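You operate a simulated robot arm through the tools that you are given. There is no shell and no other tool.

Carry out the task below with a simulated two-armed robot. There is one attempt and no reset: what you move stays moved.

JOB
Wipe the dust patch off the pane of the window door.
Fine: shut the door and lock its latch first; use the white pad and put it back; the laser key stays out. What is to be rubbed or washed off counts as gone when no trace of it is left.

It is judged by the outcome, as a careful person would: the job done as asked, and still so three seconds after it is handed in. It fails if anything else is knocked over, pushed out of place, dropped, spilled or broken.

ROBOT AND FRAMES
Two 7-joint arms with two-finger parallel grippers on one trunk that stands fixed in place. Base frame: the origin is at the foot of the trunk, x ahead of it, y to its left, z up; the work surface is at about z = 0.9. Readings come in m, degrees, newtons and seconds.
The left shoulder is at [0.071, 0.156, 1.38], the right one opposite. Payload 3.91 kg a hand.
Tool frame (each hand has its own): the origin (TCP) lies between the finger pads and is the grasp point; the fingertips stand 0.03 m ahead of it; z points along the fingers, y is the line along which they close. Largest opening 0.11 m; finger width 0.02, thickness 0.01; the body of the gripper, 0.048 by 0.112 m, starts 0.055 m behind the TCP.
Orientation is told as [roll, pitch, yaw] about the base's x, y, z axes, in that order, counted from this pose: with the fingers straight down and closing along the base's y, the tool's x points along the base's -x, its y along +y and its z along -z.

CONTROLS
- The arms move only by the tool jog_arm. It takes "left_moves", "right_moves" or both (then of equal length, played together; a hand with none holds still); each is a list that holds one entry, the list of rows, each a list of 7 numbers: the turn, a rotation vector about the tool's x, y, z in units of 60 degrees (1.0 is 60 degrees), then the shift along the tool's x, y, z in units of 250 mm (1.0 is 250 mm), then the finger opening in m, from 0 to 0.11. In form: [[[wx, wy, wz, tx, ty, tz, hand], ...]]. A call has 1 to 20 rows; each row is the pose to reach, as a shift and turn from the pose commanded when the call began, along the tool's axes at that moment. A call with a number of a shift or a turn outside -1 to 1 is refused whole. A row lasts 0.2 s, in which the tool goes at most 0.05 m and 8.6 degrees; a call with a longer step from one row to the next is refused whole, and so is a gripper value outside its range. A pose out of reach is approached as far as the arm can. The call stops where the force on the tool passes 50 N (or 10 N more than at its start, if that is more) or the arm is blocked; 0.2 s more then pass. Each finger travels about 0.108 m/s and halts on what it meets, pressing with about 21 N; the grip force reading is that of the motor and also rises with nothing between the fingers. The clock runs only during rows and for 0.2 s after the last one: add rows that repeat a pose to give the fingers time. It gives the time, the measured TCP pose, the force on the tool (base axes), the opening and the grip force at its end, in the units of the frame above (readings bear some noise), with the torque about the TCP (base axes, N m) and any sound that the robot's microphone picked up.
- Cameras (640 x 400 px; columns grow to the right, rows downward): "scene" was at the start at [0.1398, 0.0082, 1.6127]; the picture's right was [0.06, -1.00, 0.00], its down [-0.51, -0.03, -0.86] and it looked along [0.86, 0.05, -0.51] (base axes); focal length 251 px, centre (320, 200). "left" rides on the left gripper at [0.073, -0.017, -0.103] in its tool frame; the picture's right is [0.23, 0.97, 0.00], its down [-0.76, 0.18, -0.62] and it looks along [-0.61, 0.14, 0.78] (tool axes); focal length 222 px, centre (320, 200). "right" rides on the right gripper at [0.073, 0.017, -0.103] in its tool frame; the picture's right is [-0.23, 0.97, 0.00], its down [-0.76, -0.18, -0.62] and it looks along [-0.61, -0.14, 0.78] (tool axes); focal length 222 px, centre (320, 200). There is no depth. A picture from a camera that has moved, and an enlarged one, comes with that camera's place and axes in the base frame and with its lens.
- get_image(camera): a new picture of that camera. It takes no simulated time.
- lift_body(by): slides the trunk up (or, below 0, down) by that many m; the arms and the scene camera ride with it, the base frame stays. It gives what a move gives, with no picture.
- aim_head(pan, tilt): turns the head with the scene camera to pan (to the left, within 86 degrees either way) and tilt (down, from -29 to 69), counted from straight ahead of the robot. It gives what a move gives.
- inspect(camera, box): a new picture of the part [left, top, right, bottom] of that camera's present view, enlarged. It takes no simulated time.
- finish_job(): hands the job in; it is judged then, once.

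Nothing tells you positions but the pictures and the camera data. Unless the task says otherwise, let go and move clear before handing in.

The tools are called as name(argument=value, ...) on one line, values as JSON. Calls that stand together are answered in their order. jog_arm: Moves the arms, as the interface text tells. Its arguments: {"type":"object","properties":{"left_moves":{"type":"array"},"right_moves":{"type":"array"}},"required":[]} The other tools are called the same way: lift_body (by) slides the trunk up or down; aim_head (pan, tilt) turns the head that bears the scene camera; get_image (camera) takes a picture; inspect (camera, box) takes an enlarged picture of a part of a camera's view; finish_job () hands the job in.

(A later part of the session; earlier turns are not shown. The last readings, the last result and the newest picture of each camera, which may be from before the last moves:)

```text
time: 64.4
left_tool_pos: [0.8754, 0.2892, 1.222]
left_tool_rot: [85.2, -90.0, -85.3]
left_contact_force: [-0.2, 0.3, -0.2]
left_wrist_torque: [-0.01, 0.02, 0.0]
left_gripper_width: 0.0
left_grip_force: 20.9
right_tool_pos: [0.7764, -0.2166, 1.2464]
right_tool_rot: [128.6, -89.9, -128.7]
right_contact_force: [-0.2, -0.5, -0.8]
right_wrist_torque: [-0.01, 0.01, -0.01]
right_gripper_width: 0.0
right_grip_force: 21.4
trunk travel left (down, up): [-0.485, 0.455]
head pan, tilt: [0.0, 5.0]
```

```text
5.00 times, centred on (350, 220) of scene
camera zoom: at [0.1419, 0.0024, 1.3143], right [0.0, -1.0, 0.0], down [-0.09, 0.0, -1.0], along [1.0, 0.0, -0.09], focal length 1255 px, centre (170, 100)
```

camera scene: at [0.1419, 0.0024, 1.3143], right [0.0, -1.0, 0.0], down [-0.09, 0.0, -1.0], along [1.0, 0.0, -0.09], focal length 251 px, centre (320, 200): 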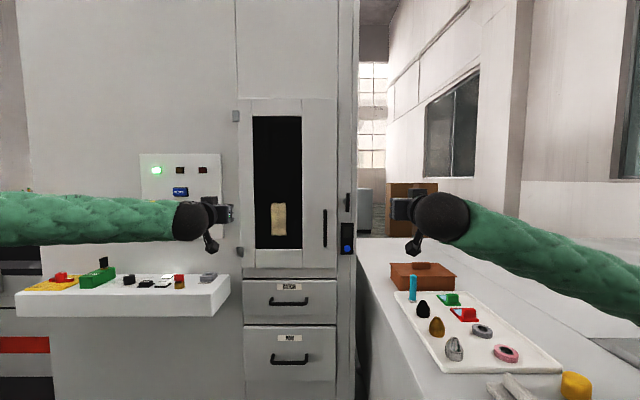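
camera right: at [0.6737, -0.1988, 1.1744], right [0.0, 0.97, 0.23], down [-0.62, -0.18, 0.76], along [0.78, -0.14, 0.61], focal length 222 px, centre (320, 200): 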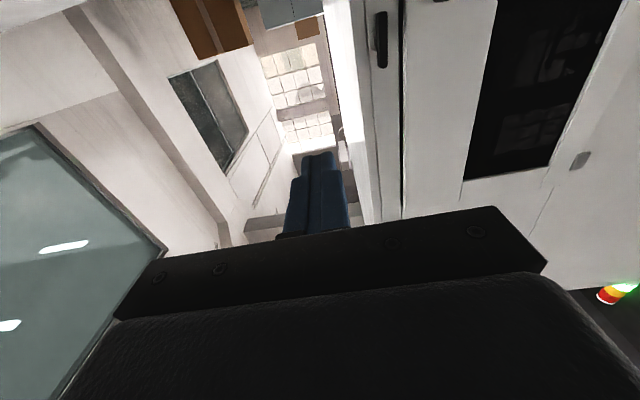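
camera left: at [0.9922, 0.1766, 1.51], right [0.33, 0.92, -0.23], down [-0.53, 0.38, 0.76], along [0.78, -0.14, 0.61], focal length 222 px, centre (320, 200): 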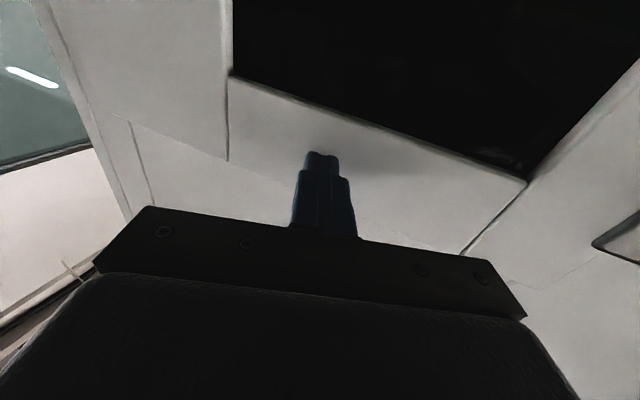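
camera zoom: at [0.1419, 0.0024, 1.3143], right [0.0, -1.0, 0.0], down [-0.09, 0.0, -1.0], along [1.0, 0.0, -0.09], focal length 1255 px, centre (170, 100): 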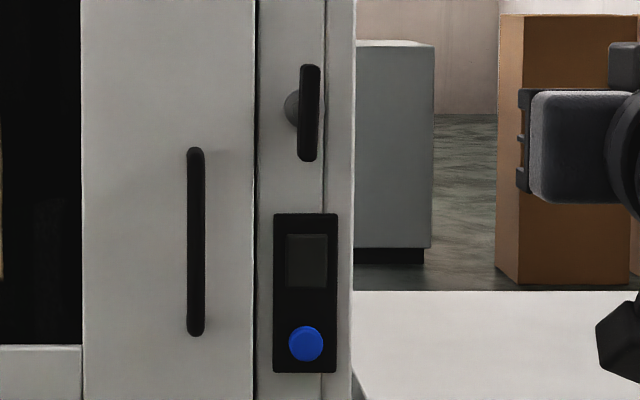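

The latch bar's center is at (1.111, -0.1055, 1.22) and just within the right hand's reach from its right side. I'll approach with the right tool yawed 30° left, next to the lower end of the bar.

jog_arm(right_moves=[[[-0.07, 0, 0, 0.03, 0.02, 0.13, 0.0], [-0.14, 0, 0, 0.06, 0.04, 0.26, 0.0], [-0.21, 0, 0, 0.09, 0.06, 0.39, 0.0], [-0.28, 0, 0, 0.12, 0.08, 0.52, 0.0], [-0.36, 0, 0, 0.15, 0.1, 0.65, 0.0], [-0.43, 0, 0, 0.18, 0.12, 0.78, 0.0], [-0.5, 0, 0, 0.216, 0.148, 0.896, 0.0]]])

get_image(camera="scene")

get_image(camera="right")

```text
time: 66.0
left_tool_pos: [0.8772, 0.2894, 1.2213]
left_tool_rot: [62.5, -89.9, -62.7]
left_contact_force: [-0.6, 0.3, 0.6]
left_wrist_torque: [0.05, -0.02, 0.04]
left_gripper_width: 0.0
left_grip_force: 21.2
right_tool_pos: [1.002, -0.1816, 1.1934]
right_tool_rot: [52.2, -89.8, -22.4]
right_contact_force: [-0.2, -0.3, -0.9]
right_wrist_torque: [-0.01, -0.01, 0.02]
right_gripper_width: 0.0
right_grip_force: 20.9
trunk travel left (down, up): [-0.485, 0.455]
head pan, tilt: [0.0, 5.0]
```

```text
taken
camera scene: at [0.1422, 0.0029, 1.3142], right [0.0, -1.0, 0.0], down [-0.09, 0.0, -1.0], along [1.0, 0.0, -0.09], focal length 251 px, centre (320, 200)
```

scene: 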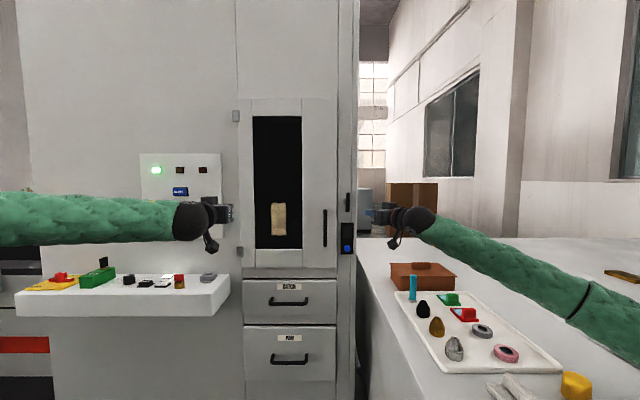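

```text
taken
camera right: at [0.903, -0.218, 1.1211], right [-0.49, 0.84, 0.23], down [-0.45, -0.46, 0.76], along [0.75, 0.27, 0.61], focal length 222 px, centre (320, 200)
```

right: 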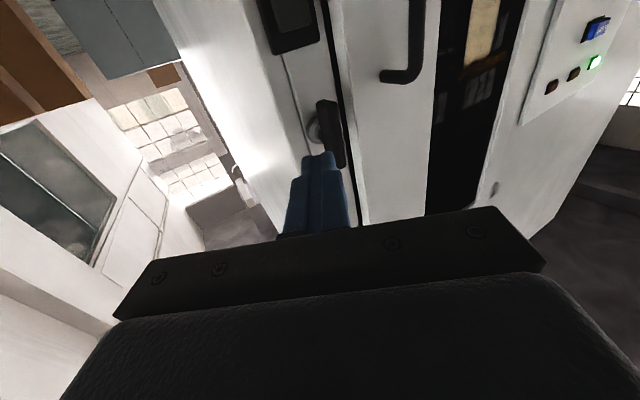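

The tip is right of and below the bar. I'll move forward to alongside its lower end, then look again.

jog_arm(right_moves=[[[0, 0, 0, 0, -0.03, 0.1, 0.0], [0, 0, 0, 0, -0.06, 0.2, 0.0], [0, 0, 0, 0, -0.085, 0.27, 0.0], [0, 0, 0, 0, -0.094, 0.315, 0.0]]])

get_image(camera="right")

inspect(camera="scene", box=[325, 180, 405, 260])

```text
time: 67.0
left_tool_pos: [0.8761, 0.2887, 1.2213]
left_tool_rot: [92.1, -89.9, -92.4]
left_contact_force: [-0.1, -1.1, 0.8]
left_wrist_torque: [0.02, 0.0, -0.03]
left_gripper_width: 0.0
left_grip_force: 21.0
right_tool_pos: [1.0819, -0.1612, 1.1931]
right_tool_rot: [72.7, -89.9, -42.7]
right_contact_force: [-0.7, -0.8, 0.4]
right_wrist_torque: [0.01, -0.02, -0.04]
right_gripper_width: 0.0
right_grip_force: 20.8
trunk travel left (down, up): [-0.485, 0.455]
head pan, tilt: [0.0, 5.0]
```

```text
taken
camera right: at [0.983, -0.1976, 1.1209], right [-0.48, 0.84, 0.23], down [-0.45, -0.47, 0.76], along [0.75, 0.27, 0.61], focal length 222 px, centre (320, 200)
```

right: 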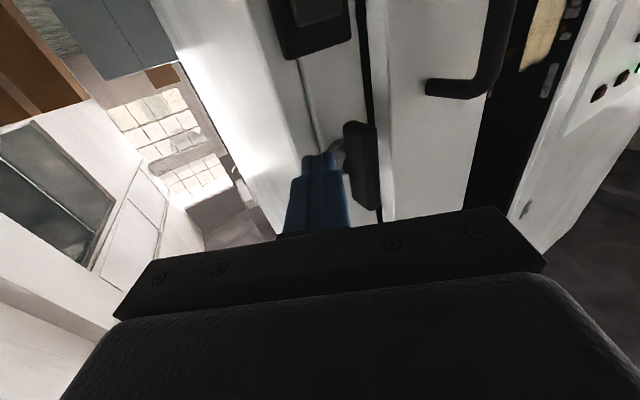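

```text
5.00 times, centred on (365, 220) of scene
camera zoom: at [0.1418, 0.0027, 1.3143], right [0.0, -1.0, 0.0], down [-0.09, 0.0, -1.0], along [1.0, 0.0, -0.09], focal length 1255 px, centre (95, 100)
```

zoom: 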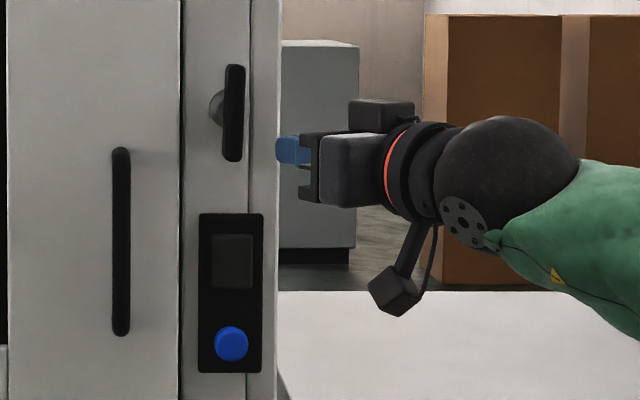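

Contact overlap with closed fingers would be only a few millimetres. Opening the fingers and using the right finger gives about 1 cm more reach, so I'll back off, open, and yaw to about 47°.

jog_arm(right_moves=[[[0, 0, 0, 0, 0.06, -0.15, 0.0], [0, 0, 0, 0, 0.125, -0.297, 0.03], [-0.1, 0, 0, 0, 0.125, -0.297, 0.08], [-0.2, 0, 0, 0, 0.125, -0.297, 0.11], [-0.283, 0, 0, 0, 0.125, -0.297, 0.11], [-0.283, 0, 0, 0, 0.125, -0.297, 0.11]]])

inspect(camera="scene", box=[325, 180, 405, 260])

get_image(camera="right")

```text
time: 68.4
left_tool_pos: [0.8717, 0.288, 1.227]
left_tool_rot: [157.5, -89.8, -157.7]
left_contact_force: [-0.9, 0.9, 0.8]
left_wrist_torque: [-0.01, 0.13, 0.06]
left_gripper_width: 0.0
left_grip_force: 20.9
right_tool_pos: [0.9966, -0.1727, 1.1977]
right_tool_rot: [177.6, -89.7, -130.7]
right_contact_force: [-1.1, -1.1, 0.3]
right_wrist_torque: [0.04, -0.01, 0.01]
right_gripper_width: 0.1101
right_grip_force: 0.0
right hand out of reach, approached as far as the arm can: row 4, 5
trunk travel left (down, up): [-0.485, 0.455]
head pan, tilt: [0.0, 5.0]
```

```text
5.00 times, centred on (365, 220) of scene
camera zoom: at [0.1372, 0.0012, 1.3153], right [0.0, -1.0, 0.0], down [-0.08, 0.0, -1.0], along [1.0, 0.0, -0.08], focal length 1255 px, centre (95, 100)
```

zoom: 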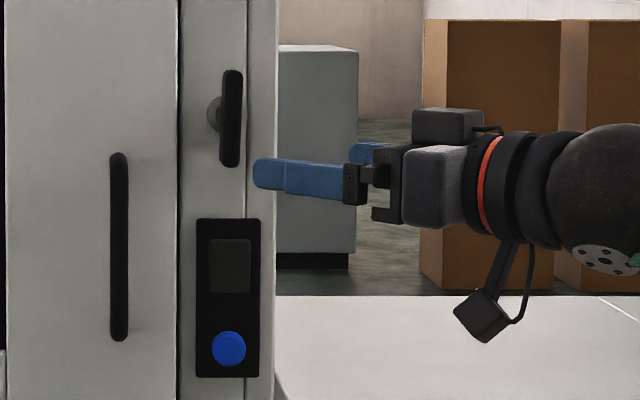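

```text
taken
camera right: at [0.9135, -0.2358, 1.125], right [-0.71, 0.66, 0.23], down [-0.3, -0.58, 0.76], along [0.64, 0.47, 0.61], focal length 222 px, centre (320, 200)
```

right: 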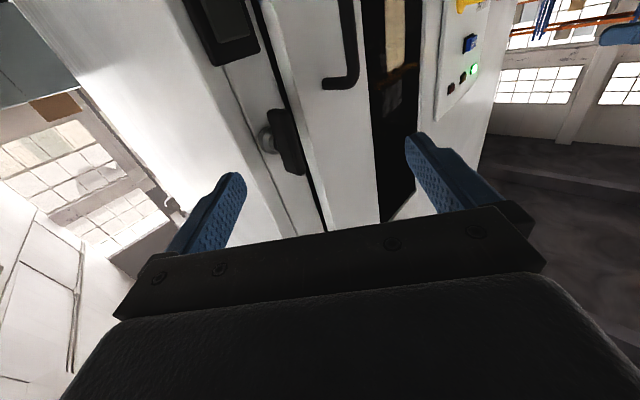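

The open gripper is at (0.997, -0.173) with the fingers spread across the latch. I'll advance along the tool axis so the right finger sits just right of the bar's lower end.

jog_arm(right_moves=[[[0, 0, 0, 0.006, -0.003, 0.08, 0.11], [0, 0, 0, 0.012, -0.006, 0.16, 0.11], [0, 0, 0, 0.018, -0.009, 0.24, 0.11], [0, 0, 0, 0.024, -0.012, 0.3, 0.11], [0, 0, 0, 0.024, -0.012, 0.321, 0.11]]])

inspect(camera="scene", box=[325, 180, 405, 260])

get_image(camera="right")

```text
time: 69.6
left_tool_pos: [0.8774, 0.2901, 1.2211]
left_tool_rot: [74.9, -89.9, -75.1]
left_contact_force: [0.3, 0.1, 0.5]
left_wrist_torque: [-0.02, -0.01, 0.01]
left_gripper_width: 0.0001
left_grip_force: 21.3
right_tool_pos: [1.0585, -0.1144, 1.1842]
right_tool_rot: [82.4, -89.8, -35.5]
right_contact_force: [-0.2, -0.7, -0.2]
right_wrist_torque: [-0.01, 0.03, -0.01]
right_gripper_width: 0.11
right_grip_force: 0.0
trunk travel left (down, up): [-0.485, 0.455]
head pan, tilt: [0.0, 5.0]
```

```text
5.00 times, centred on (365, 220) of scene
camera zoom: at [0.1422, 0.0028, 1.3142], right [0.0, -1.0, 0.0], down [-0.09, 0.0, -1.0], along [1.0, 0.0, -0.09], focal length 1255 px, centre (95, 100)
```

zoom: 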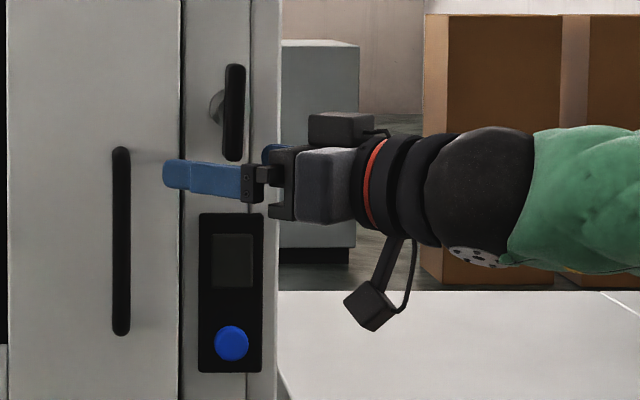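

```text
taken
camera right: at [0.9751, -0.1771, 1.1122], right [-0.71, 0.67, 0.23], down [-0.29, -0.58, 0.76], along [0.64, 0.47, 0.61], focal length 222 px, centre (320, 200)
```

right: 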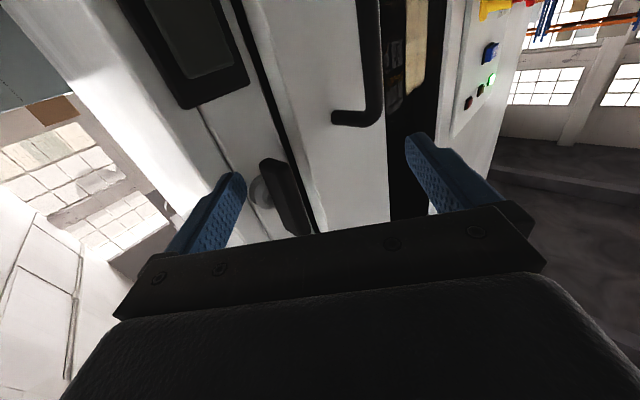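

The right finger is just right of the bar's lower end. I'll push it gently to the left and watch force and motion.

jog_arm(right_moves=[[[0, 0, 0, -0.024, 0.014, 0.015, 0.11], [0, 0, 0, -0.024, 0.027, 0.029, 0.11], [0, 0, 0, -0.024, 0.044, 0.041, 0.11], [0, 0, 0, -0.024, 0.06, 0.053, 0.11], [0, 0, 0, -0.024, 0.077, 0.065, 0.11], [0, 0, 0, -0.024, 0.094, 0.077, 0.11]]])

inspect(camera="scene", box=[325, 180, 405, 260])

inspect(camera="right", box=[180, 100, 380, 260])

```text
time: 71.0
left_tool_pos: [0.8749, 0.2904, 1.2227]
left_tool_rot: [93.6, -89.8, -93.8]
left_contact_force: [0.2, 0.4, -0.9]
left_wrist_torque: [-0.01, -0.01, 0.02]
left_gripper_width: 0.0
left_grip_force: 21.2
right_tool_pos: [1.0542, -0.0851, 1.1911]
right_tool_rot: [106.6, -89.9, -59.7]
right_contact_force: [-0.4, -0.4, 0.7]
right_wrist_torque: [0.0, 0.02, -0.01]
right_gripper_width: 0.1102
right_grip_force: 0.1
trunk travel left (down, up): [-0.485, 0.455]
head pan, tilt: [0.0, 5.0]
```

```text
5.00 times, centred on (365, 220) of scene
camera zoom: at [0.1418, 0.0026, 1.3143], right [0.0, -1.0, 0.0], down [-0.09, 0.0, -1.0], along [1.0, 0.0, -0.09], focal length 1255 px, centre (95, 100)
```

zoom: 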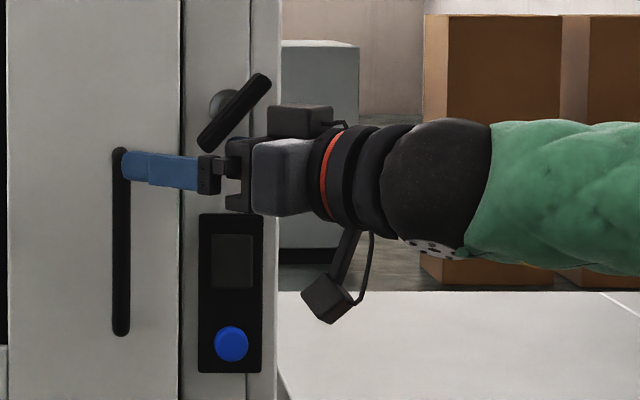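

```text
2.50 times, centred on (280, 180) of right
camera zoom: at [0.9703, -0.1479, 1.1188], right [-0.71, 0.67, 0.23], down [-0.3, -0.58, 0.76], along [0.64, 0.47, 0.61], focal length 555 px, centre (420, 250)
```

zoom: 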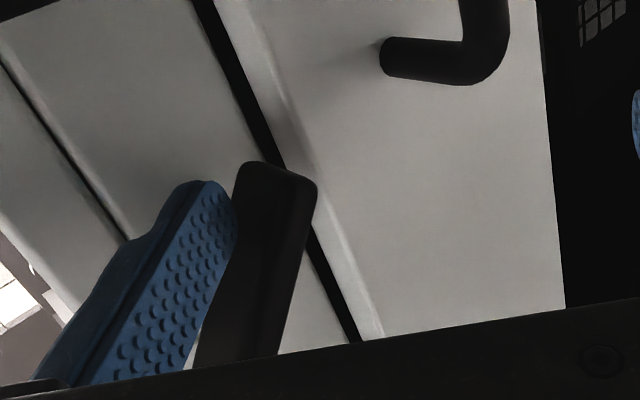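

The latch bar turned about 42° clockwise with no resistance, so this is the right direction. Next I'll pull back, go above its upper end (now on the right), and push that end down to finish the turn.

jog_arm(right_moves=[[[0, 0, 0, 0, 0, -0.12, 0.11], [0, 0, 0, 0, -0.02, -0.24, 0.11], [0, 0, 0, -0.15, -0.04, -0.24, 0.11], [0, 0, 0, -0.3, -0.076, -0.24, 0.11], [0, 0, 0, -0.37, -0.076, -0.24, 0.11], [0, 0, 0, -0.37, -0.076, -0.16, 0.11], [0, 0, 0, -0.37, -0.076, -0.082, 0.11]]])

inspect(camera="scene", box=[325, 170, 405, 250])

inspect(camera="right", box=[180, 100, 380, 260])

```text
time: 72.6
left_tool_pos: [0.8776, 0.2901, 1.2217]
left_tool_rot: [82.7, -89.9, -82.8]
left_contact_force: [0.0, 0.9, -0.1]
left_wrist_torque: [0.01, 0.01, 0.01]
left_gripper_width: 0.0001
left_grip_force: 21.5
right_tool_pos: [1.0528, -0.1125, 1.2837]
right_tool_rot: [74.9, -89.9, -28.1]
right_contact_force: [0.4, -0.6, -0.6]
right_wrist_torque: [0.03, 0.0, -0.07]
right_gripper_width: 0.1101
right_grip_force: 0.0
trunk travel left (down, up): [-0.485, 0.455]
head pan, tilt: [0.0, 5.0]
```

```text
5.00 times, centred on (365, 210) of scene
camera zoom: at [0.1418, 0.0029, 1.3143], right [0.0, -1.0, 0.0], down [-0.09, 0.0, -1.0], along [1.0, 0.0, -0.09], focal length 1255 px, centre (95, 150)
```

zoom: 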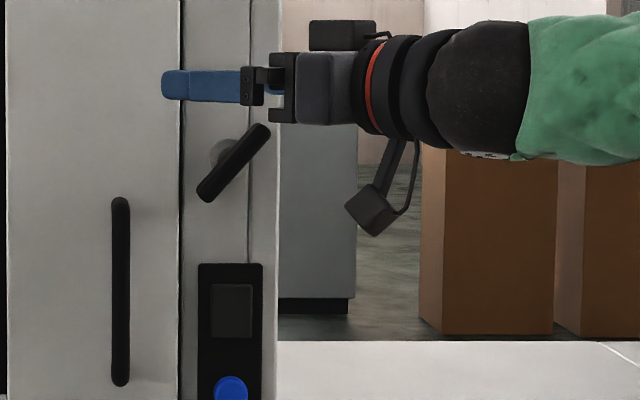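

```text
2.50 times, centred on (280, 180) of right
camera zoom: at [0.9705, -0.1758, 1.2114], right [-0.71, 0.67, 0.23], down [-0.3, -0.58, 0.76], along [0.64, 0.47, 0.61], focal length 555 px, centre (420, 250)
```

zoom: 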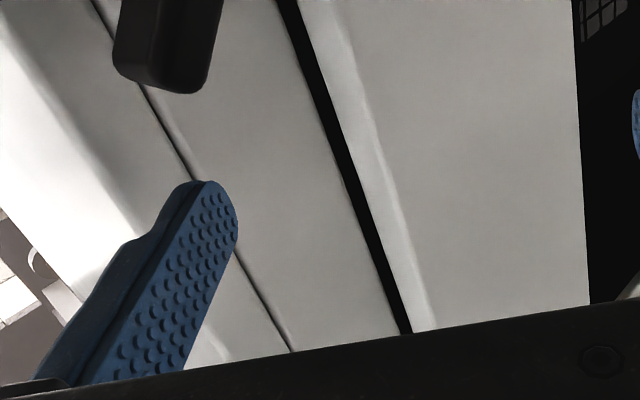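

The right finger is above the bar's raised right end. I'll push it down in small steps.

jog_arm(right_moves=[[[0, 0, 0, 0.04, 0, 0, 0.11], [0, 0, 0, 0.07, -0.003, -0.003, 0.11], [0, 0, 0, 0.1, -0.006, -0.006, 0.11], [0, 0, 0, 0.125, -0.01, -0.01, 0.11], [0, 0, 0, 0.15, -0.013, -0.014, 0.11], [0, 0, 0, 0.172, -0.016, -0.018, 0.11]]])

inspect(camera="scene", box=[325, 170, 405, 250])

inspect(camera="right", box=[180, 100, 380, 260])

```text
time: 74.0
left_tool_pos: [0.874, 0.2872, 1.2248]
left_tool_rot: [104.1, -89.7, -104.2]
left_contact_force: [0.6, 0.0, -0.3]
left_wrist_torque: [0.0, -0.05, 0.02]
left_gripper_width: 0.0
left_grip_force: 21.2
right_tool_pos: [1.054, -0.1275, 1.2432]
right_tool_rot: [150.9, -89.6, -104.4]
right_contact_force: [3.5, -37.4, 14.3]
right_wrist_torque: [-0.62, -0.74, -2.26]
right_gripper_width: 0.1103
right_grip_force: 0.2
trunk travel left (down, up): [-0.485, 0.455]
head pan, tilt: [0.0, 5.0]
```

```text
5.00 times, centred on (365, 210) of scene
camera zoom: at [0.1405, -0.002, 1.3146], right [0.0, -1.0, 0.0], down [-0.09, 0.0, -1.0], along [1.0, 0.0, -0.09], focal length 1255 px, centre (95, 150)
```

zoom: 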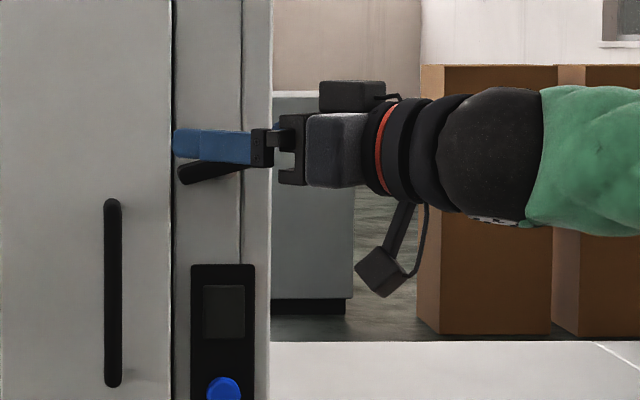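

```text
2.50 times, centred on (280, 180) of right
camera zoom: at [0.9704, -0.1892, 1.1706], right [-0.71, 0.67, 0.23], down [-0.3, -0.58, 0.76], along [0.64, 0.47, 0.61], focal length 555 px, centre (420, 250)
```

zoom: 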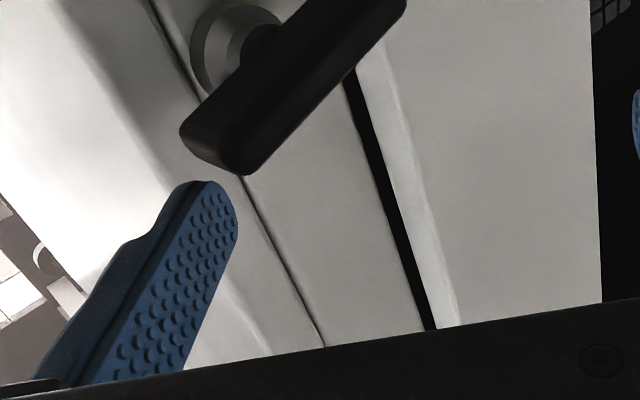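

The bar has turned about 75°, but the finger slipped beside its end and pushes sideways. I'll lift to release, shift left over the bar, and press down the last bit.

jog_arm(right_moves=[[[0, 0, 0, -0.05, 0, 0, 0.11], [0, 0, 0, -0.1, 0, 0, 0.11], [0, 0, 0, -0.1, 0.02, 0.02, 0.11], [0, 0, 0, -0.1, 0.04, 0.042, 0.11]]])

inspect(camera="scene", box=[325, 170, 405, 250])

inspect(camera="right", box=[180, 100, 380, 260])

```text
time: 75.0
left_tool_pos: [0.8757, 0.2913, 1.2222]
left_tool_rot: [123.2, -89.9, -123.2]
left_contact_force: [0.3, -0.5, 0.1]
left_wrist_torque: [-0.01, -0.03, -0.02]
left_gripper_width: 0.0
left_grip_force: 21.2
right_tool_pos: [1.0524, -0.102, 1.2665]
right_tool_rot: [130.5, -89.9, -83.5]
right_contact_force: [-1.0, -1.9, 5.4]
right_wrist_torque: [-0.08, -0.24, -0.27]
right_gripper_width: 0.1098
right_grip_force: 0.0
trunk travel left (down, up): [-0.485, 0.455]
head pan, tilt: [0.0, 5.0]
```

```text
5.00 times, centred on (365, 210) of scene
camera zoom: at [0.141, 0.0029, 1.3143], right [0.0, -1.0, 0.0], down [-0.09, 0.0, -1.0], along [1.0, 0.0, -0.09], focal length 1255 px, centre (95, 150)
```

zoom: 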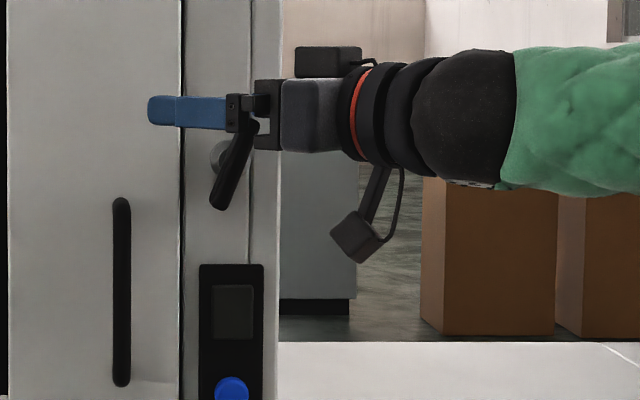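

```text
2.50 times, centred on (280, 180) of right
camera zoom: at [0.9696, -0.1656, 1.1941], right [-0.71, 0.66, 0.23], down [-0.3, -0.58, 0.76], along [0.64, 0.47, 0.61], focal length 555 px, centre (420, 250)
```

zoom: 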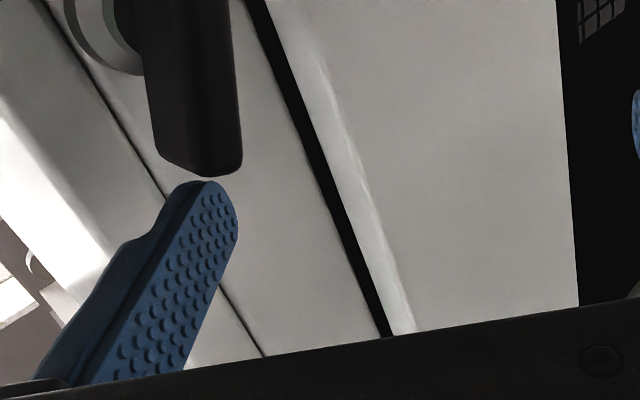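

The finger's friction dragged the bar back to about 23° as it rose. I'll redo it from below: back at the lower end, push left, then lift the left arm of the bar up to horizontal.

jog_arm(right_moves=[[[0, 0, 0, -0.02, 0, -0.1, 0.11], [0, 0, 0, -0.02, 0, -0.24, 0.11], [0, 0, 0, 0.1, -0.02, -0.24, 0.11], [0, 0, 0, 0.2, -0.047, -0.24, 0.11], [0, 0, 0, 0.306, -0.047, -0.24, 0.11], [0, 0, 0, 0.306, -0.047, -0.13, 0.11], [0, 0, 0, 0.306, -0.047, -0.024, 0.11]]])

inspect(camera="scene", box=[325, 170, 405, 250])

inspect(camera="right", box=[180, 100, 380, 260])

```text
time: 76.6
left_tool_pos: [0.8774, 0.2897, 1.2208]
left_tool_rot: [50.0, -89.9, -50.4]
left_contact_force: [0.0, 0.7, 0.0]
left_wrist_torque: [0.01, -0.05, 0.01]
left_gripper_width: 0.0001
left_grip_force: 21.1
right_tool_pos: [1.0591, -0.1163, 1.1878]
right_tool_rot: [76.6, -89.8, -29.8]
right_contact_force: [0.6, -0.3, -0.2]
right_wrist_torque: [0.02, -0.04, 0.02]
right_gripper_width: 0.1099
right_grip_force: 0.1
trunk travel left (down, up): [-0.485, 0.455]
head pan, tilt: [0.0, 5.0]
```

```text
5.00 times, centred on (365, 210) of scene
camera zoom: at [0.1425, 0.0027, 1.3141], right [0.0, -1.0, 0.0], down [-0.09, 0.0, -1.0], along [1.0, 0.0, -0.09], focal length 1255 px, centre (95, 150)
```

zoom: 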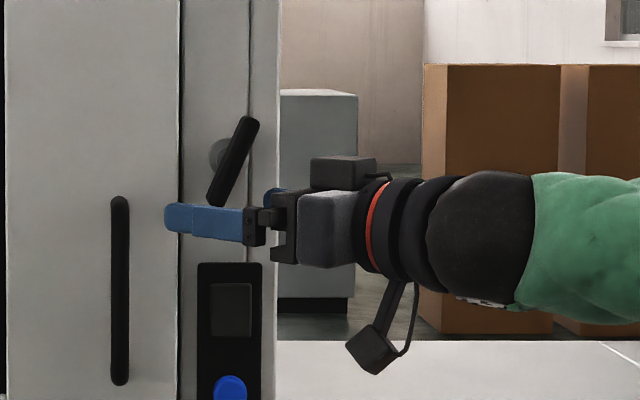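

```text
2.50 times, centred on (280, 180) of right
camera zoom: at [0.9748, -0.1793, 1.1165], right [-0.71, 0.67, 0.23], down [-0.3, -0.58, 0.76], along [0.64, 0.47, 0.61], focal length 555 px, centre (420, 250)
```

zoom: 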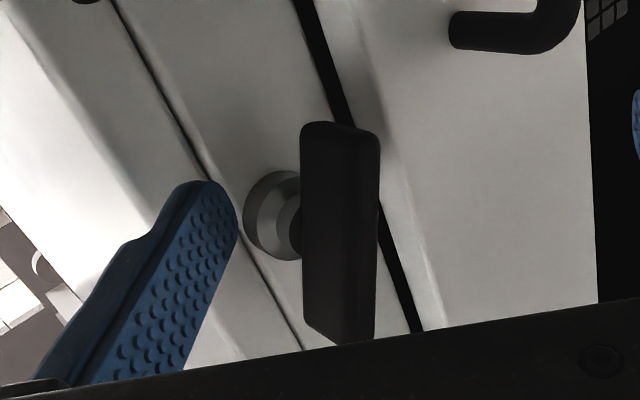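

jog_arm(right_moves=[[[0, 0, 0, 0, 0.02, 0.022, 0.11], [0, 0, 0, 0, 0.041, 0.044, 0.11], [0, 0, 0, 0, 0.066, 0.062, 0.11], [0, 0, 0, 0, 0.091, 0.08, 0.11], [0, 0, 0, -0.004, 0.112, 0.085, 0.11], [0, 0, 0, -0.008, 0.133, 0.09, 0.11], [0, 0, 0, -0.02, 0.133, 0.09, 0.11], [0, 0, 0, -0.034, 0.133, 0.09, 0.11]]])

inspect(camera="scene", box=[325, 170, 405, 250])

inspect(camera="right", box=[180, 100, 380, 260])

```text
time: 78.4
left_tool_pos: [0.8752, 0.2892, 1.2222]
left_tool_rot: [93.3, -89.9, -93.6]
left_contact_force: [0.4, -0.7, -0.5]
left_wrist_torque: [0.02, -0.01, 0.02]
left_gripper_width: 0.0
left_grip_force: 20.9
right_tool_pos: [1.05, -0.0765, 1.1982]
right_tool_rot: [101.9, -89.9, -55.0]
right_contact_force: [0.7, 1.4, -1.7]
right_wrist_torque: [-0.02, 0.23, 0.17]
right_gripper_width: 0.1097
right_grip_force: 0.0
trunk travel left (down, up): [-0.485, 0.455]
head pan, tilt: [0.0, 5.0]
```

```text
5.00 times, centred on (365, 210) of scene
camera zoom: at [0.1417, 0.0028, 1.3143], right [0.0, -1.0, 0.0], down [-0.09, 0.0, -1.0], along [1.0, 0.0, -0.09], focal length 1255 px, centre (95, 150)
```

zoom: 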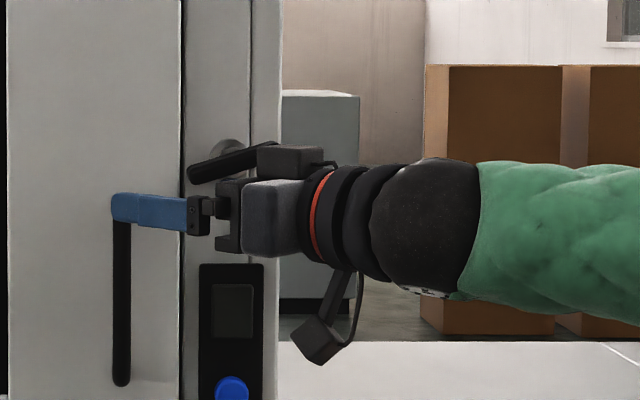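

```text
2.50 times, centred on (280, 180) of right
camera zoom: at [0.9663, -0.14, 1.1256], right [-0.71, 0.67, 0.23], down [-0.3, -0.58, 0.76], along [0.64, 0.47, 0.61], focal length 555 px, centre (420, 250)
```

zoom: 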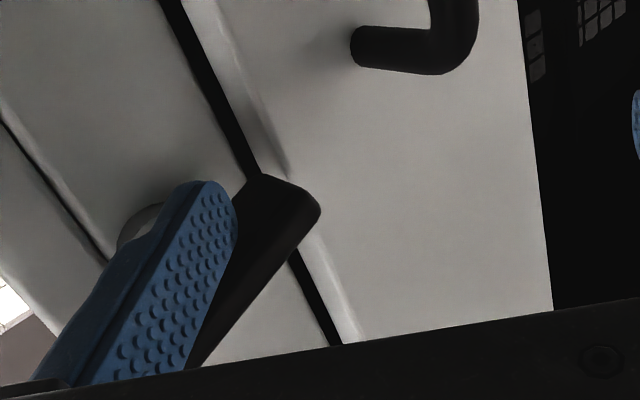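

The bar is at about 70°. I'll keep lifting under its left arm.

jog_arm(right_moves=[[[0, 0, 0, -0.012, 0, 0, 0.11], [0, 0, 0, -0.024, 0, 0, 0.11], [0, 0, 0, -0.036, 0, 0, 0.11], [0, 0, 0, -0.046, 0, 0, 0.11]]])

inspect(camera="scene", box=[325, 170, 405, 250])

inspect(camera="right", box=[180, 100, 380, 260])

```text
time: 79.4
left_tool_pos: [0.8777, 0.2885, 1.2201]
left_tool_rot: [38.4, -89.9, -38.6]
left_contact_force: [0.0, 0.3, -0.6]
left_wrist_torque: [-0.01, -0.01, 0.0]
left_gripper_width: 0.0
left_grip_force: 21.0
right_tool_pos: [1.0529, -0.079, 1.2023]
right_tool_rot: [47.3, -89.4, -0.5]
right_contact_force: [-13.3, -0.9, -35.9]
right_wrist_torque: [1.04, 1.78, -0.48]
right_gripper_width: 0.1057
right_grip_force: 0.1
trunk travel left (down, up): [-0.485, 0.455]
head pan, tilt: [0.0, 5.0]
```

```text
5.00 times, centred on (365, 210) of scene
camera zoom: at [0.1441, 0.0021, 1.3134], right [0.0, -1.0, 0.0], down [-0.09, 0.0, -1.0], along [1.0, 0.0, -0.09], focal length 1255 px, centre (95, 150)
```

zoom: 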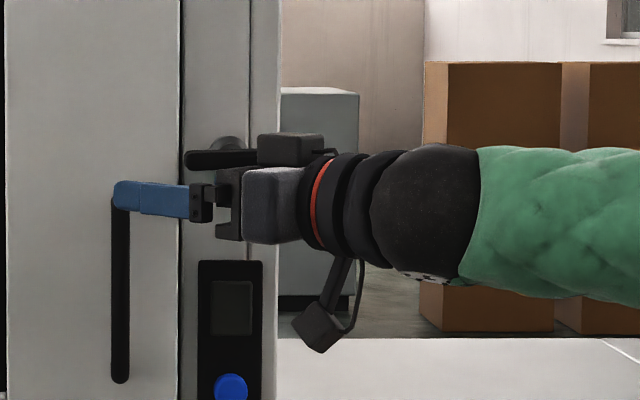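

```text
2.50 times, centred on (280, 180) of right
camera zoom: at [0.9679, -0.1414, 1.1315], right [-0.71, 0.67, 0.23], down [-0.29, -0.58, 0.76], along [0.64, 0.47, 0.6], focal length 555 px, centre (420, 250)
```

zoom: 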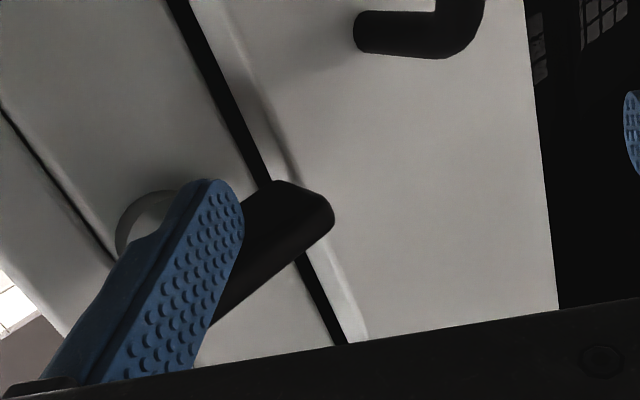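

The bar is at its horizontal stop (force rising to 36 N). I'll drop the finger straight down and back away, then check that the bar stays horizontal.

jog_arm(right_moves=[[[0, 0, 0, 0.04, 0, 0, 0.11], [0, 0, 0, 0.08, 0, 0, 0.11], [0, 0, 0, 0.12, 0, 0, 0.11], [0, 0, 0, 0.12, -0.02, -0.12, 0.11], [0, 0, 0, 0.12, -0.04, -0.24, 0.11], [0, 0, 0, 0.12, -0.06, -0.36, 0.11], [0, 0, 0, 0.12, -0.06, -0.5, 0.11]]])

get_image(camera="scene")

inspect(camera="scene", box=[325, 170, 385, 250])

inspect(camera="scene", box=[130, 140, 230, 220])

```text
time: 81.0
left_tool_pos: [0.8744, 0.2894, 1.2223]
left_tool_rot: [121.3, -89.9, -121.5]
left_contact_force: [0.2, -0.4, 0.2]
left_wrist_torque: [-0.01, -0.01, 0.0]
left_gripper_width: 0.0
left_grip_force: 20.5
right_tool_pos: [0.9744, -0.1786, 1.1815]
right_tool_rot: [121.2, -89.9, -74.2]
right_contact_force: [-0.1, 0.2, -0.6]
right_wrist_torque: [0.0, 0.03, 0.0]
right_gripper_width: 0.1099
right_grip_force: 0.0
trunk travel left (down, up): [-0.485, 0.455]
head pan, tilt: [0.0, 5.0]
```

```text
taken
camera scene: at [0.141, 0.0019, 1.3145], right [0.0, -1.0, 0.0], down [-0.09, 0.0, -1.0], along [1.0, 0.0, -0.09], focal length 251 px, centre (320, 200)
```

scene: 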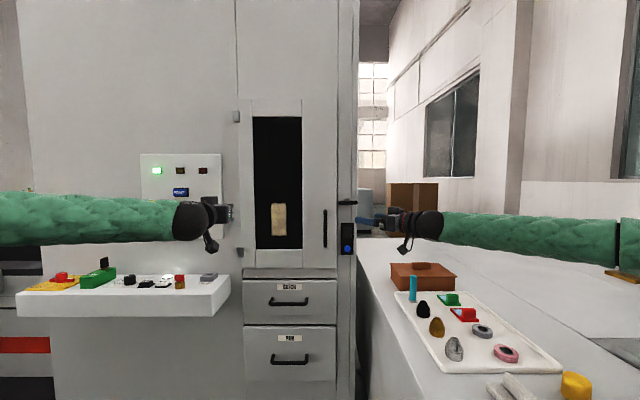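

```text
5.00 times, centred on (355, 210) of scene
camera zoom: at [0.141, 0.0019, 1.3145], right [0.0, -1.0, 0.0], down [-0.09, 0.0, -1.0], along [1.0, 0.0, -0.09], focal length 1255 px, centre (145, 150)
```

zoom: 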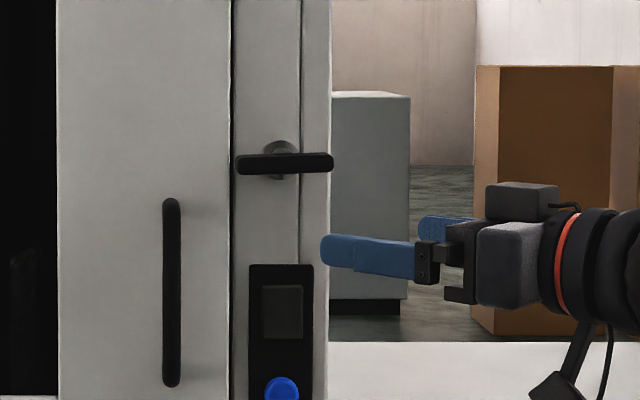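

```text
5.00 times, centred on (180, 180) of scene
camera zoom: at [0.141, 0.0019, 1.3145], right [0.0, -1.0, 0.0], down [-0.09, 0.0, -1.0], along [1.0, 0.0, -0.09], focal length 1255 px, centre (1020, 300)
```

zoom: 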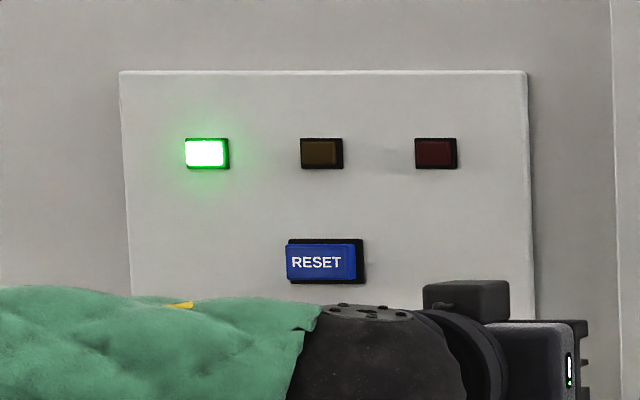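

The latch bar is horizontal and holds, and the green lamp stays on, so the door is locked. The pad lies near the right arm and the dust only within the left arm's reach, so I'll need a hand-over. First I'll check that the left hand can roll 90° (fingers closing vertically) with a slight yaw.

jog_arm(left_moves=[[[0, 0, 0.14, 0, 0, -0.08, 0.0], [0, 0, 0.28, 0, 0, -0.16, 0.0], [0, 0, 0.42, 0, -0.05, -0.24, 0.0], [0, 0, 0.56, 0, -0.1, -0.32, 0.0], [0, 0, 0.7, 0, -0.1, -0.32, 0.0], [0, 0, 0.84, 0, -0.1, -0.32, 0.0], [0, 0, 0.98, 0, -0.1, -0.32, 0.0]]])

jog_arm(left_moves=[[[0, 0, 0.13, 0, 0, 0, 0.0], [0, 0, 0.26, 0, 0, 0, 0.0], [0, 0, 0.39, 0, 0, 0, 0.0], [0, 0, 0.52, 0, 0, 0, 0.0]]])

get_image(camera="scene")

get_image(camera="left")

```text
time: 82.6
left_tool_pos: [0.7947, 0.2655, 1.2225]
left_tool_rot: [90.0, -31.0, -90.2]
left_contact_force: [0.5, -0.3, 0.6]
left_wrist_torque: [0.0, 0.02, -0.02]
left_gripper_width: 0.0
left_grip_force: 20.7
right_tool_pos: [0.9745, -0.1788, 1.1803]
right_tool_rot: [100.2, -89.9, -53.4]
right_contact_force: [0.3, -0.1, -0.5]
right_wrist_torque: [-0.01, 0.0, -0.01]
right_gripper_width: 0.1102
right_grip_force: 0.0
trunk travel left (down, up): [-0.485, 0.455]
head pan, tilt: [0.0, 5.0]
```

```text
time: 83.6
left_tool_pos: [0.7967, 0.265, 1.2214]
left_tool_rot: [90.0, 0.2, -90.2]
left_contact_force: [-0.3, 0.3, 0.1]
left_wrist_torque: [0.01, 0.0, 0.03]
left_gripper_width: 0.0002
left_grip_force: 21.7
right_tool_pos: [0.9746, -0.1796, 1.1794]
right_tool_rot: [104.5, -89.9, -57.5]
right_contact_force: [0.9, 0.7, -0.6]
right_wrist_torque: [0.01, 0.0, 0.01]
right_gripper_width: 0.11
right_grip_force: 0.1
trunk travel left (down, up): [-0.485, 0.455]
head pan, tilt: [0.0, 5.0]
```

```text
taken
camera scene: at [0.1416, 0.0023, 1.3143], right [0.0, -1.0, 0.0], down [-0.09, 0.0, -1.0], along [1.0, 0.0, -0.09], focal length 251 px, centre (320, 200)
```

scene: 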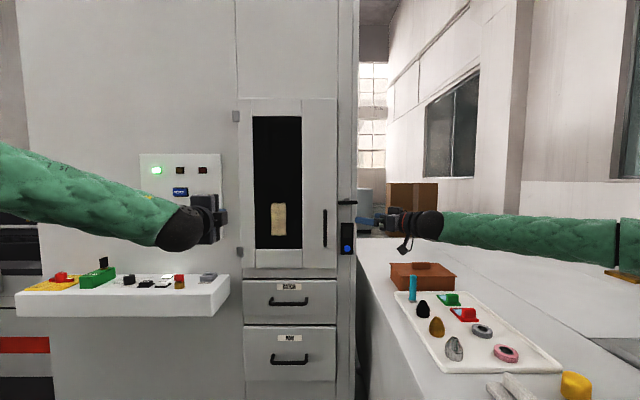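

```text
taken
camera left: at [0.6932, 0.3377, 1.2042], right [0.0, 0.22, 0.97], down [-0.63, -0.76, 0.18], along [0.78, -0.61, 0.14], focal length 222 px, centre (320, 200)
```

left: 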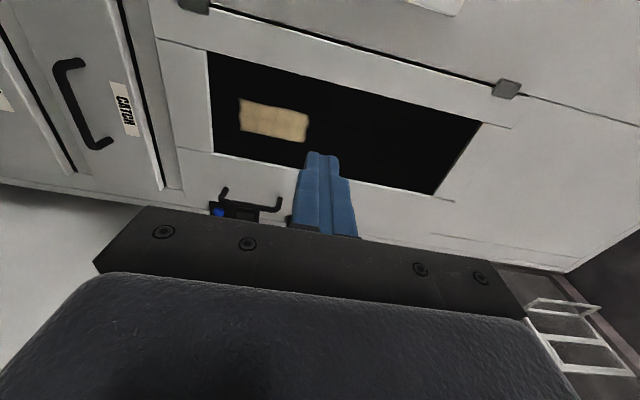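

The roll works for the left hand, so a V-shaped hand-over is feasible with each hand holding one half of the pad's ridge. Now I'll bring the right hand back and raise the trunk for picking up the pad.

jog_arm(right_moves=[[[0.13, 0, 0, 0, 0.07, -0.115, 0.11], [0.26, 0, 0, 0, 0.15, -0.23, 0.11], [0.39, 0, 0, 0, 0.22, -0.345, 0.11], [0.52, 0, 0, 0, 0.3, -0.46, 0.11], [0.65, 0, 0, 0, 0.37, -0.575, 0.11], [0.783, 0, 0, 0, 0.448, -0.692, 0.11]]])

lift_body(by=0.34)

aim_head(pan=-25, tilt=45)

get_image(camera="scene")

```text
time: 85.0
left_tool_pos: [0.7959, 0.2643, 1.2209]
left_tool_rot: [89.9, 0.1, -90.1]
left_contact_force: [0.9, 0.2, -1.0]
left_wrist_torque: [0.01, -0.05, 0.04]
left_gripper_width: 0.0
left_grip_force: 21.4
right_tool_pos: [0.7793, -0.2297, 1.1728]
right_tool_rot: [20.0, -89.4, -20.4]
right_contact_force: [-0.4, -0.4, 7.4]
right_wrist_torque: [0.02, 0.61, 0.05]
right_gripper_width: 0.1101
right_grip_force: 0.0
trunk travel left (down, up): [-0.485, 0.455]
head pan, tilt: [0.0, 5.0]
```

```text
time: 88.4
left_tool_pos: [0.7944, 0.2643, 1.5618]
left_tool_rot: [90.1, 0.1, -90.3]
left_contact_force: [-0.1, 0.3, 0.5]
left_wrist_torque: [0.0, 0.04, 0.02]
left_gripper_width: 0.0
left_grip_force: 20.3
right_tool_pos: [0.777, -0.2286, 1.5207]
right_tool_rot: [33.2, -89.9, -33.4]
right_contact_force: [1.2, 0.0, -0.8]
right_wrist_torque: [-0.01, 0.02, 0.02]
right_gripper_width: 0.1098
right_grip_force: 0.1
trunk travel left (down, up): [-0.825, 0.115]
head pan, tilt: [0.0, 5.0]
```

```text
time: 89.4
left_tool_pos: [0.7961, 0.2654, 1.5609]
left_tool_rot: [90.0, 0.1, -90.1]
left_contact_force: [-0.4, 0.3, 0.5]
left_wrist_torque: [0.01, -0.02, -0.01]
left_gripper_width: 0.0
left_grip_force: 20.9
right_tool_pos: [0.7751, -0.2286, 1.5202]
right_tool_rot: [35.3, -89.9, -35.6]
right_contact_force: [-0.1, -0.3, 0.7]
right_wrist_torque: [-0.04, -0.01, -0.01]
right_gripper_width: 0.1098
right_grip_force: 0.0
trunk travel left (down, up): [-0.825, 0.115]
head pan, tilt: [-25.0, 45.0]
```

```text
taken
camera scene: at [0.1236, -0.0318, 1.5914], right [-0.42, -0.91, 0.0], down [-0.64, 0.3, -0.71], along [0.64, -0.3, -0.71], focal length 251 px, centre (320, 200)
```

scene: 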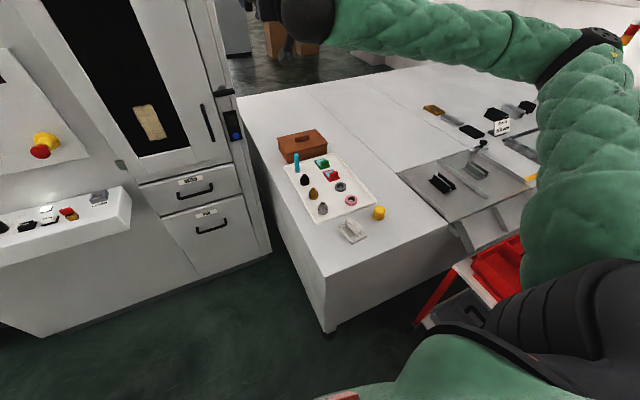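

I can see the pad clearly now; let me zoom in to measure its pose and ridge.

inspect(camera="scene", box=[325, 200, 395, 250])

```text
8.00 times, centred on (360, 225) of scene
camera zoom: at [0.1236, -0.0318, 1.5914], right [-0.42, -0.91, 0.0], down [-0.64, 0.3, -0.71], along [0.64, -0.3, -0.71], focal length 2008 px, centre (0, 0)
```

zoom: 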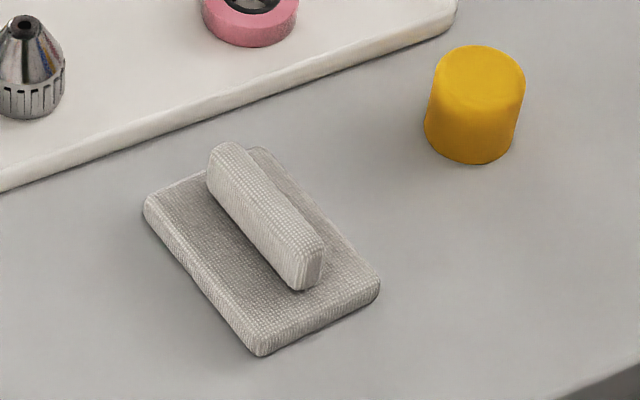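

Measured: pad center (0.5625, -0.360), yaw about 5°, base 0.0125 thick, ridge 0.07 × 0.017 and up to z≈0.936. I'll turn the right hand down (20° forward tilt) and bring it above the near half of the ridge.

jog_arm(right_moves=[[[0, 0.14, 0, 0.07, -0.04, -0.09, 0.11], [0, 0.28, 0, 0.14, -0.08, -0.18, 0.1], [0, 0.42, 0, 0.21, -0.12, -0.27, 0.08], [0, 0.56, 0, 0.28, -0.16, -0.36, 0.06], [0, 0.7, 0, 0.35, -0.2, -0.45, 0.06], [0, 0.84, 0, 0.42, -0.24, -0.54, 0.06], [0, 0.98, 0, 0.48, -0.28, -0.62, 0.06]]])

get_image(camera="scene")

get_image(camera="right")

```text
time: 91.0
left_tool_pos: [0.7974, 0.2644, 1.5621]
left_tool_rot: [90.0, 0.1, -90.3]
left_contact_force: [0.3, -0.5, -0.7]
left_wrist_torque: [0.02, 0.0, 0.0]
left_gripper_width: 0.0
left_grip_force: 20.6
right_tool_pos: [0.6212, -0.2966, 1.4007]
right_tool_rot: [0.0, -30.9, -0.2]
right_contact_force: [0.2, 0.0, 0.1]
right_wrist_torque: [0.01, 0.0, 0.01]
right_gripper_width: 0.0598
right_grip_force: 0.1
trunk travel left (down, up): [-0.825, 0.115]
head pan, tilt: [-25.0, 45.0]
```

```text
taken
camera scene: at [0.1234, -0.0325, 1.5913], right [-0.42, -0.91, 0.0], down [-0.64, 0.3, -0.71], along [0.64, -0.3, -0.71], focal length 251 px, centre (320, 200)
```

scene: 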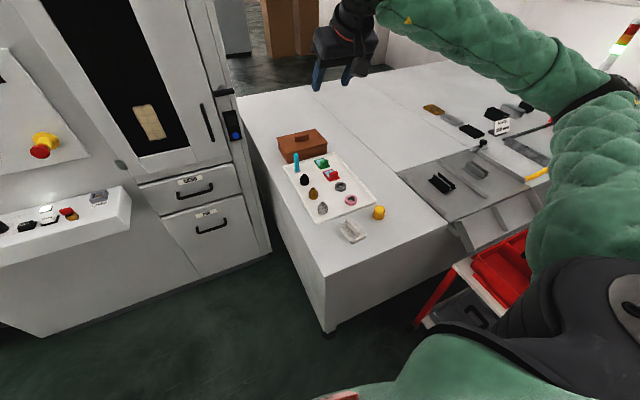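

```text
taken
camera right: at [0.5054, -0.2795, 1.4519], right [0.2, 0.97, 0.12], down [0.33, -0.18, 0.93], along [0.92, -0.14, -0.36], focal length 222 px, centre (320, 200)
```

right: 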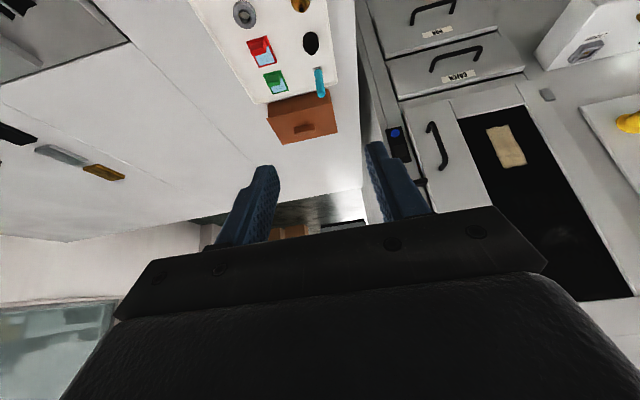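

jog_arm(right_moves=[[[0, 0.02, 0, 0.12, -0.03, 0.12, 0.06], [0, 0.05, -0.01, 0.25, -0.06, 0.25, 0.06], [-0.01, 0.08, -0.02, 0.37, -0.1, 0.37, 0.06], [-0.02, 0.11, -0.03, 0.5, -0.13, 0.5, 0.06], [-0.03, 0.14, -0.05, 0.62, -0.16, 0.62, 0.06], [-0.04, 0.16, -0.06, 0.75, -0.2, 0.74, 0.06], [-0.0445, 0.182, -0.0744, 0.87, -0.23, 0.86, 0.06], [-0.0445, 0.182, -0.0744, 0.995, -0.26, 0.985, 0.06]]])

get_image(camera="scene")

get_image(camera="right")

```text
time: 92.8
left_tool_pos: [0.7948, 0.2638, 1.561]
left_tool_rot: [90.0, 0.1, -90.2]
left_contact_force: [-0.6, -1.0, 0.3]
left_wrist_torque: [0.01, -0.01, -0.03]
left_gripper_width: 0.0
left_grip_force: 21.1
right_tool_pos: [0.5341, -0.3603, 1.0594]
right_tool_rot: [0.6, -20.2, 4.9]
right_contact_force: [0.6, -0.5, 0.0]
right_wrist_torque: [0.0, -0.01, 0.0]
right_gripper_width: 0.0599
right_grip_force: 0.0
trunk travel left (down, up): [-0.825, 0.115]
head pan, tilt: [-25.0, 45.0]
```

```text
taken
camera scene: at [0.1232, -0.0325, 1.5914], right [-0.42, -0.91, 0.0], down [-0.64, 0.3, -0.71], along [0.64, -0.3, -0.71], focal length 251 px, centre (320, 200)
```

scene: 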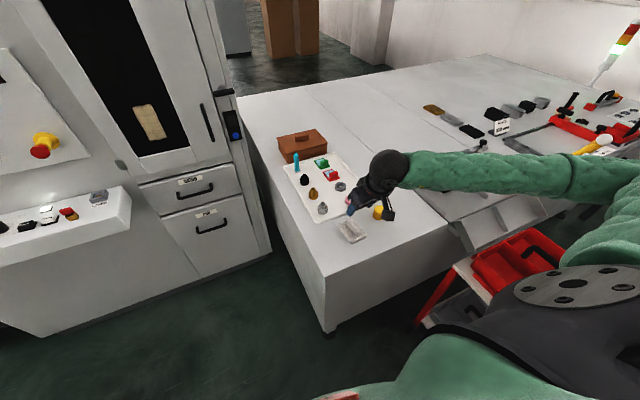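

```text
taken
camera right: at [0.4287, -0.3529, 1.1326], right [0.13, 0.99, 0.09], down [0.51, -0.14, 0.85], along [0.85, -0.06, -0.52], focal length 222 px, centre (320, 200)
```

right: 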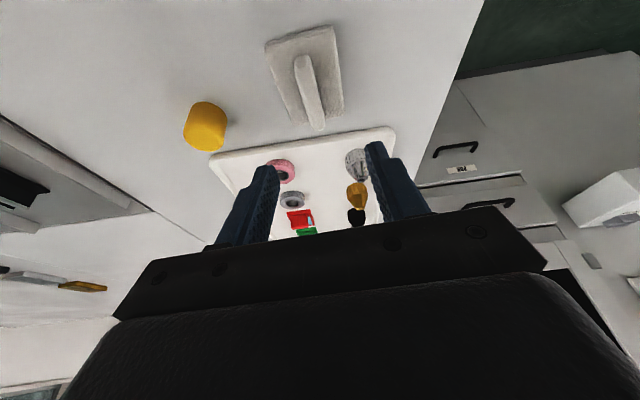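

inspect(camera="right", box=[230, 10, 400, 170])

```text
2.50 times, centred on (315, 90) of right
camera zoom: at [0.4287, -0.3529, 1.1326], right [0.13, 0.99, 0.09], down [0.51, -0.14, 0.85], along [0.85, -0.06, -0.52], focal length 555 px, centre (332, 475)
```

zoom: 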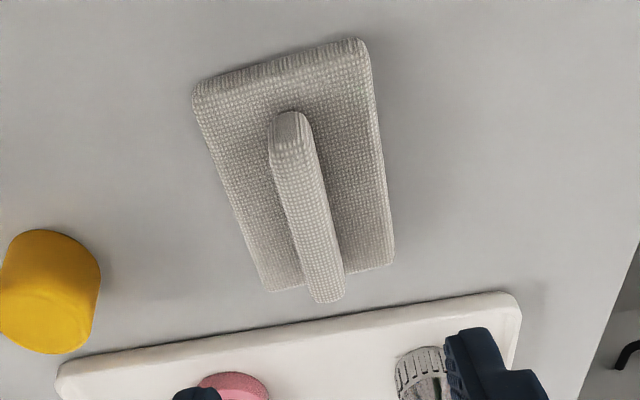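

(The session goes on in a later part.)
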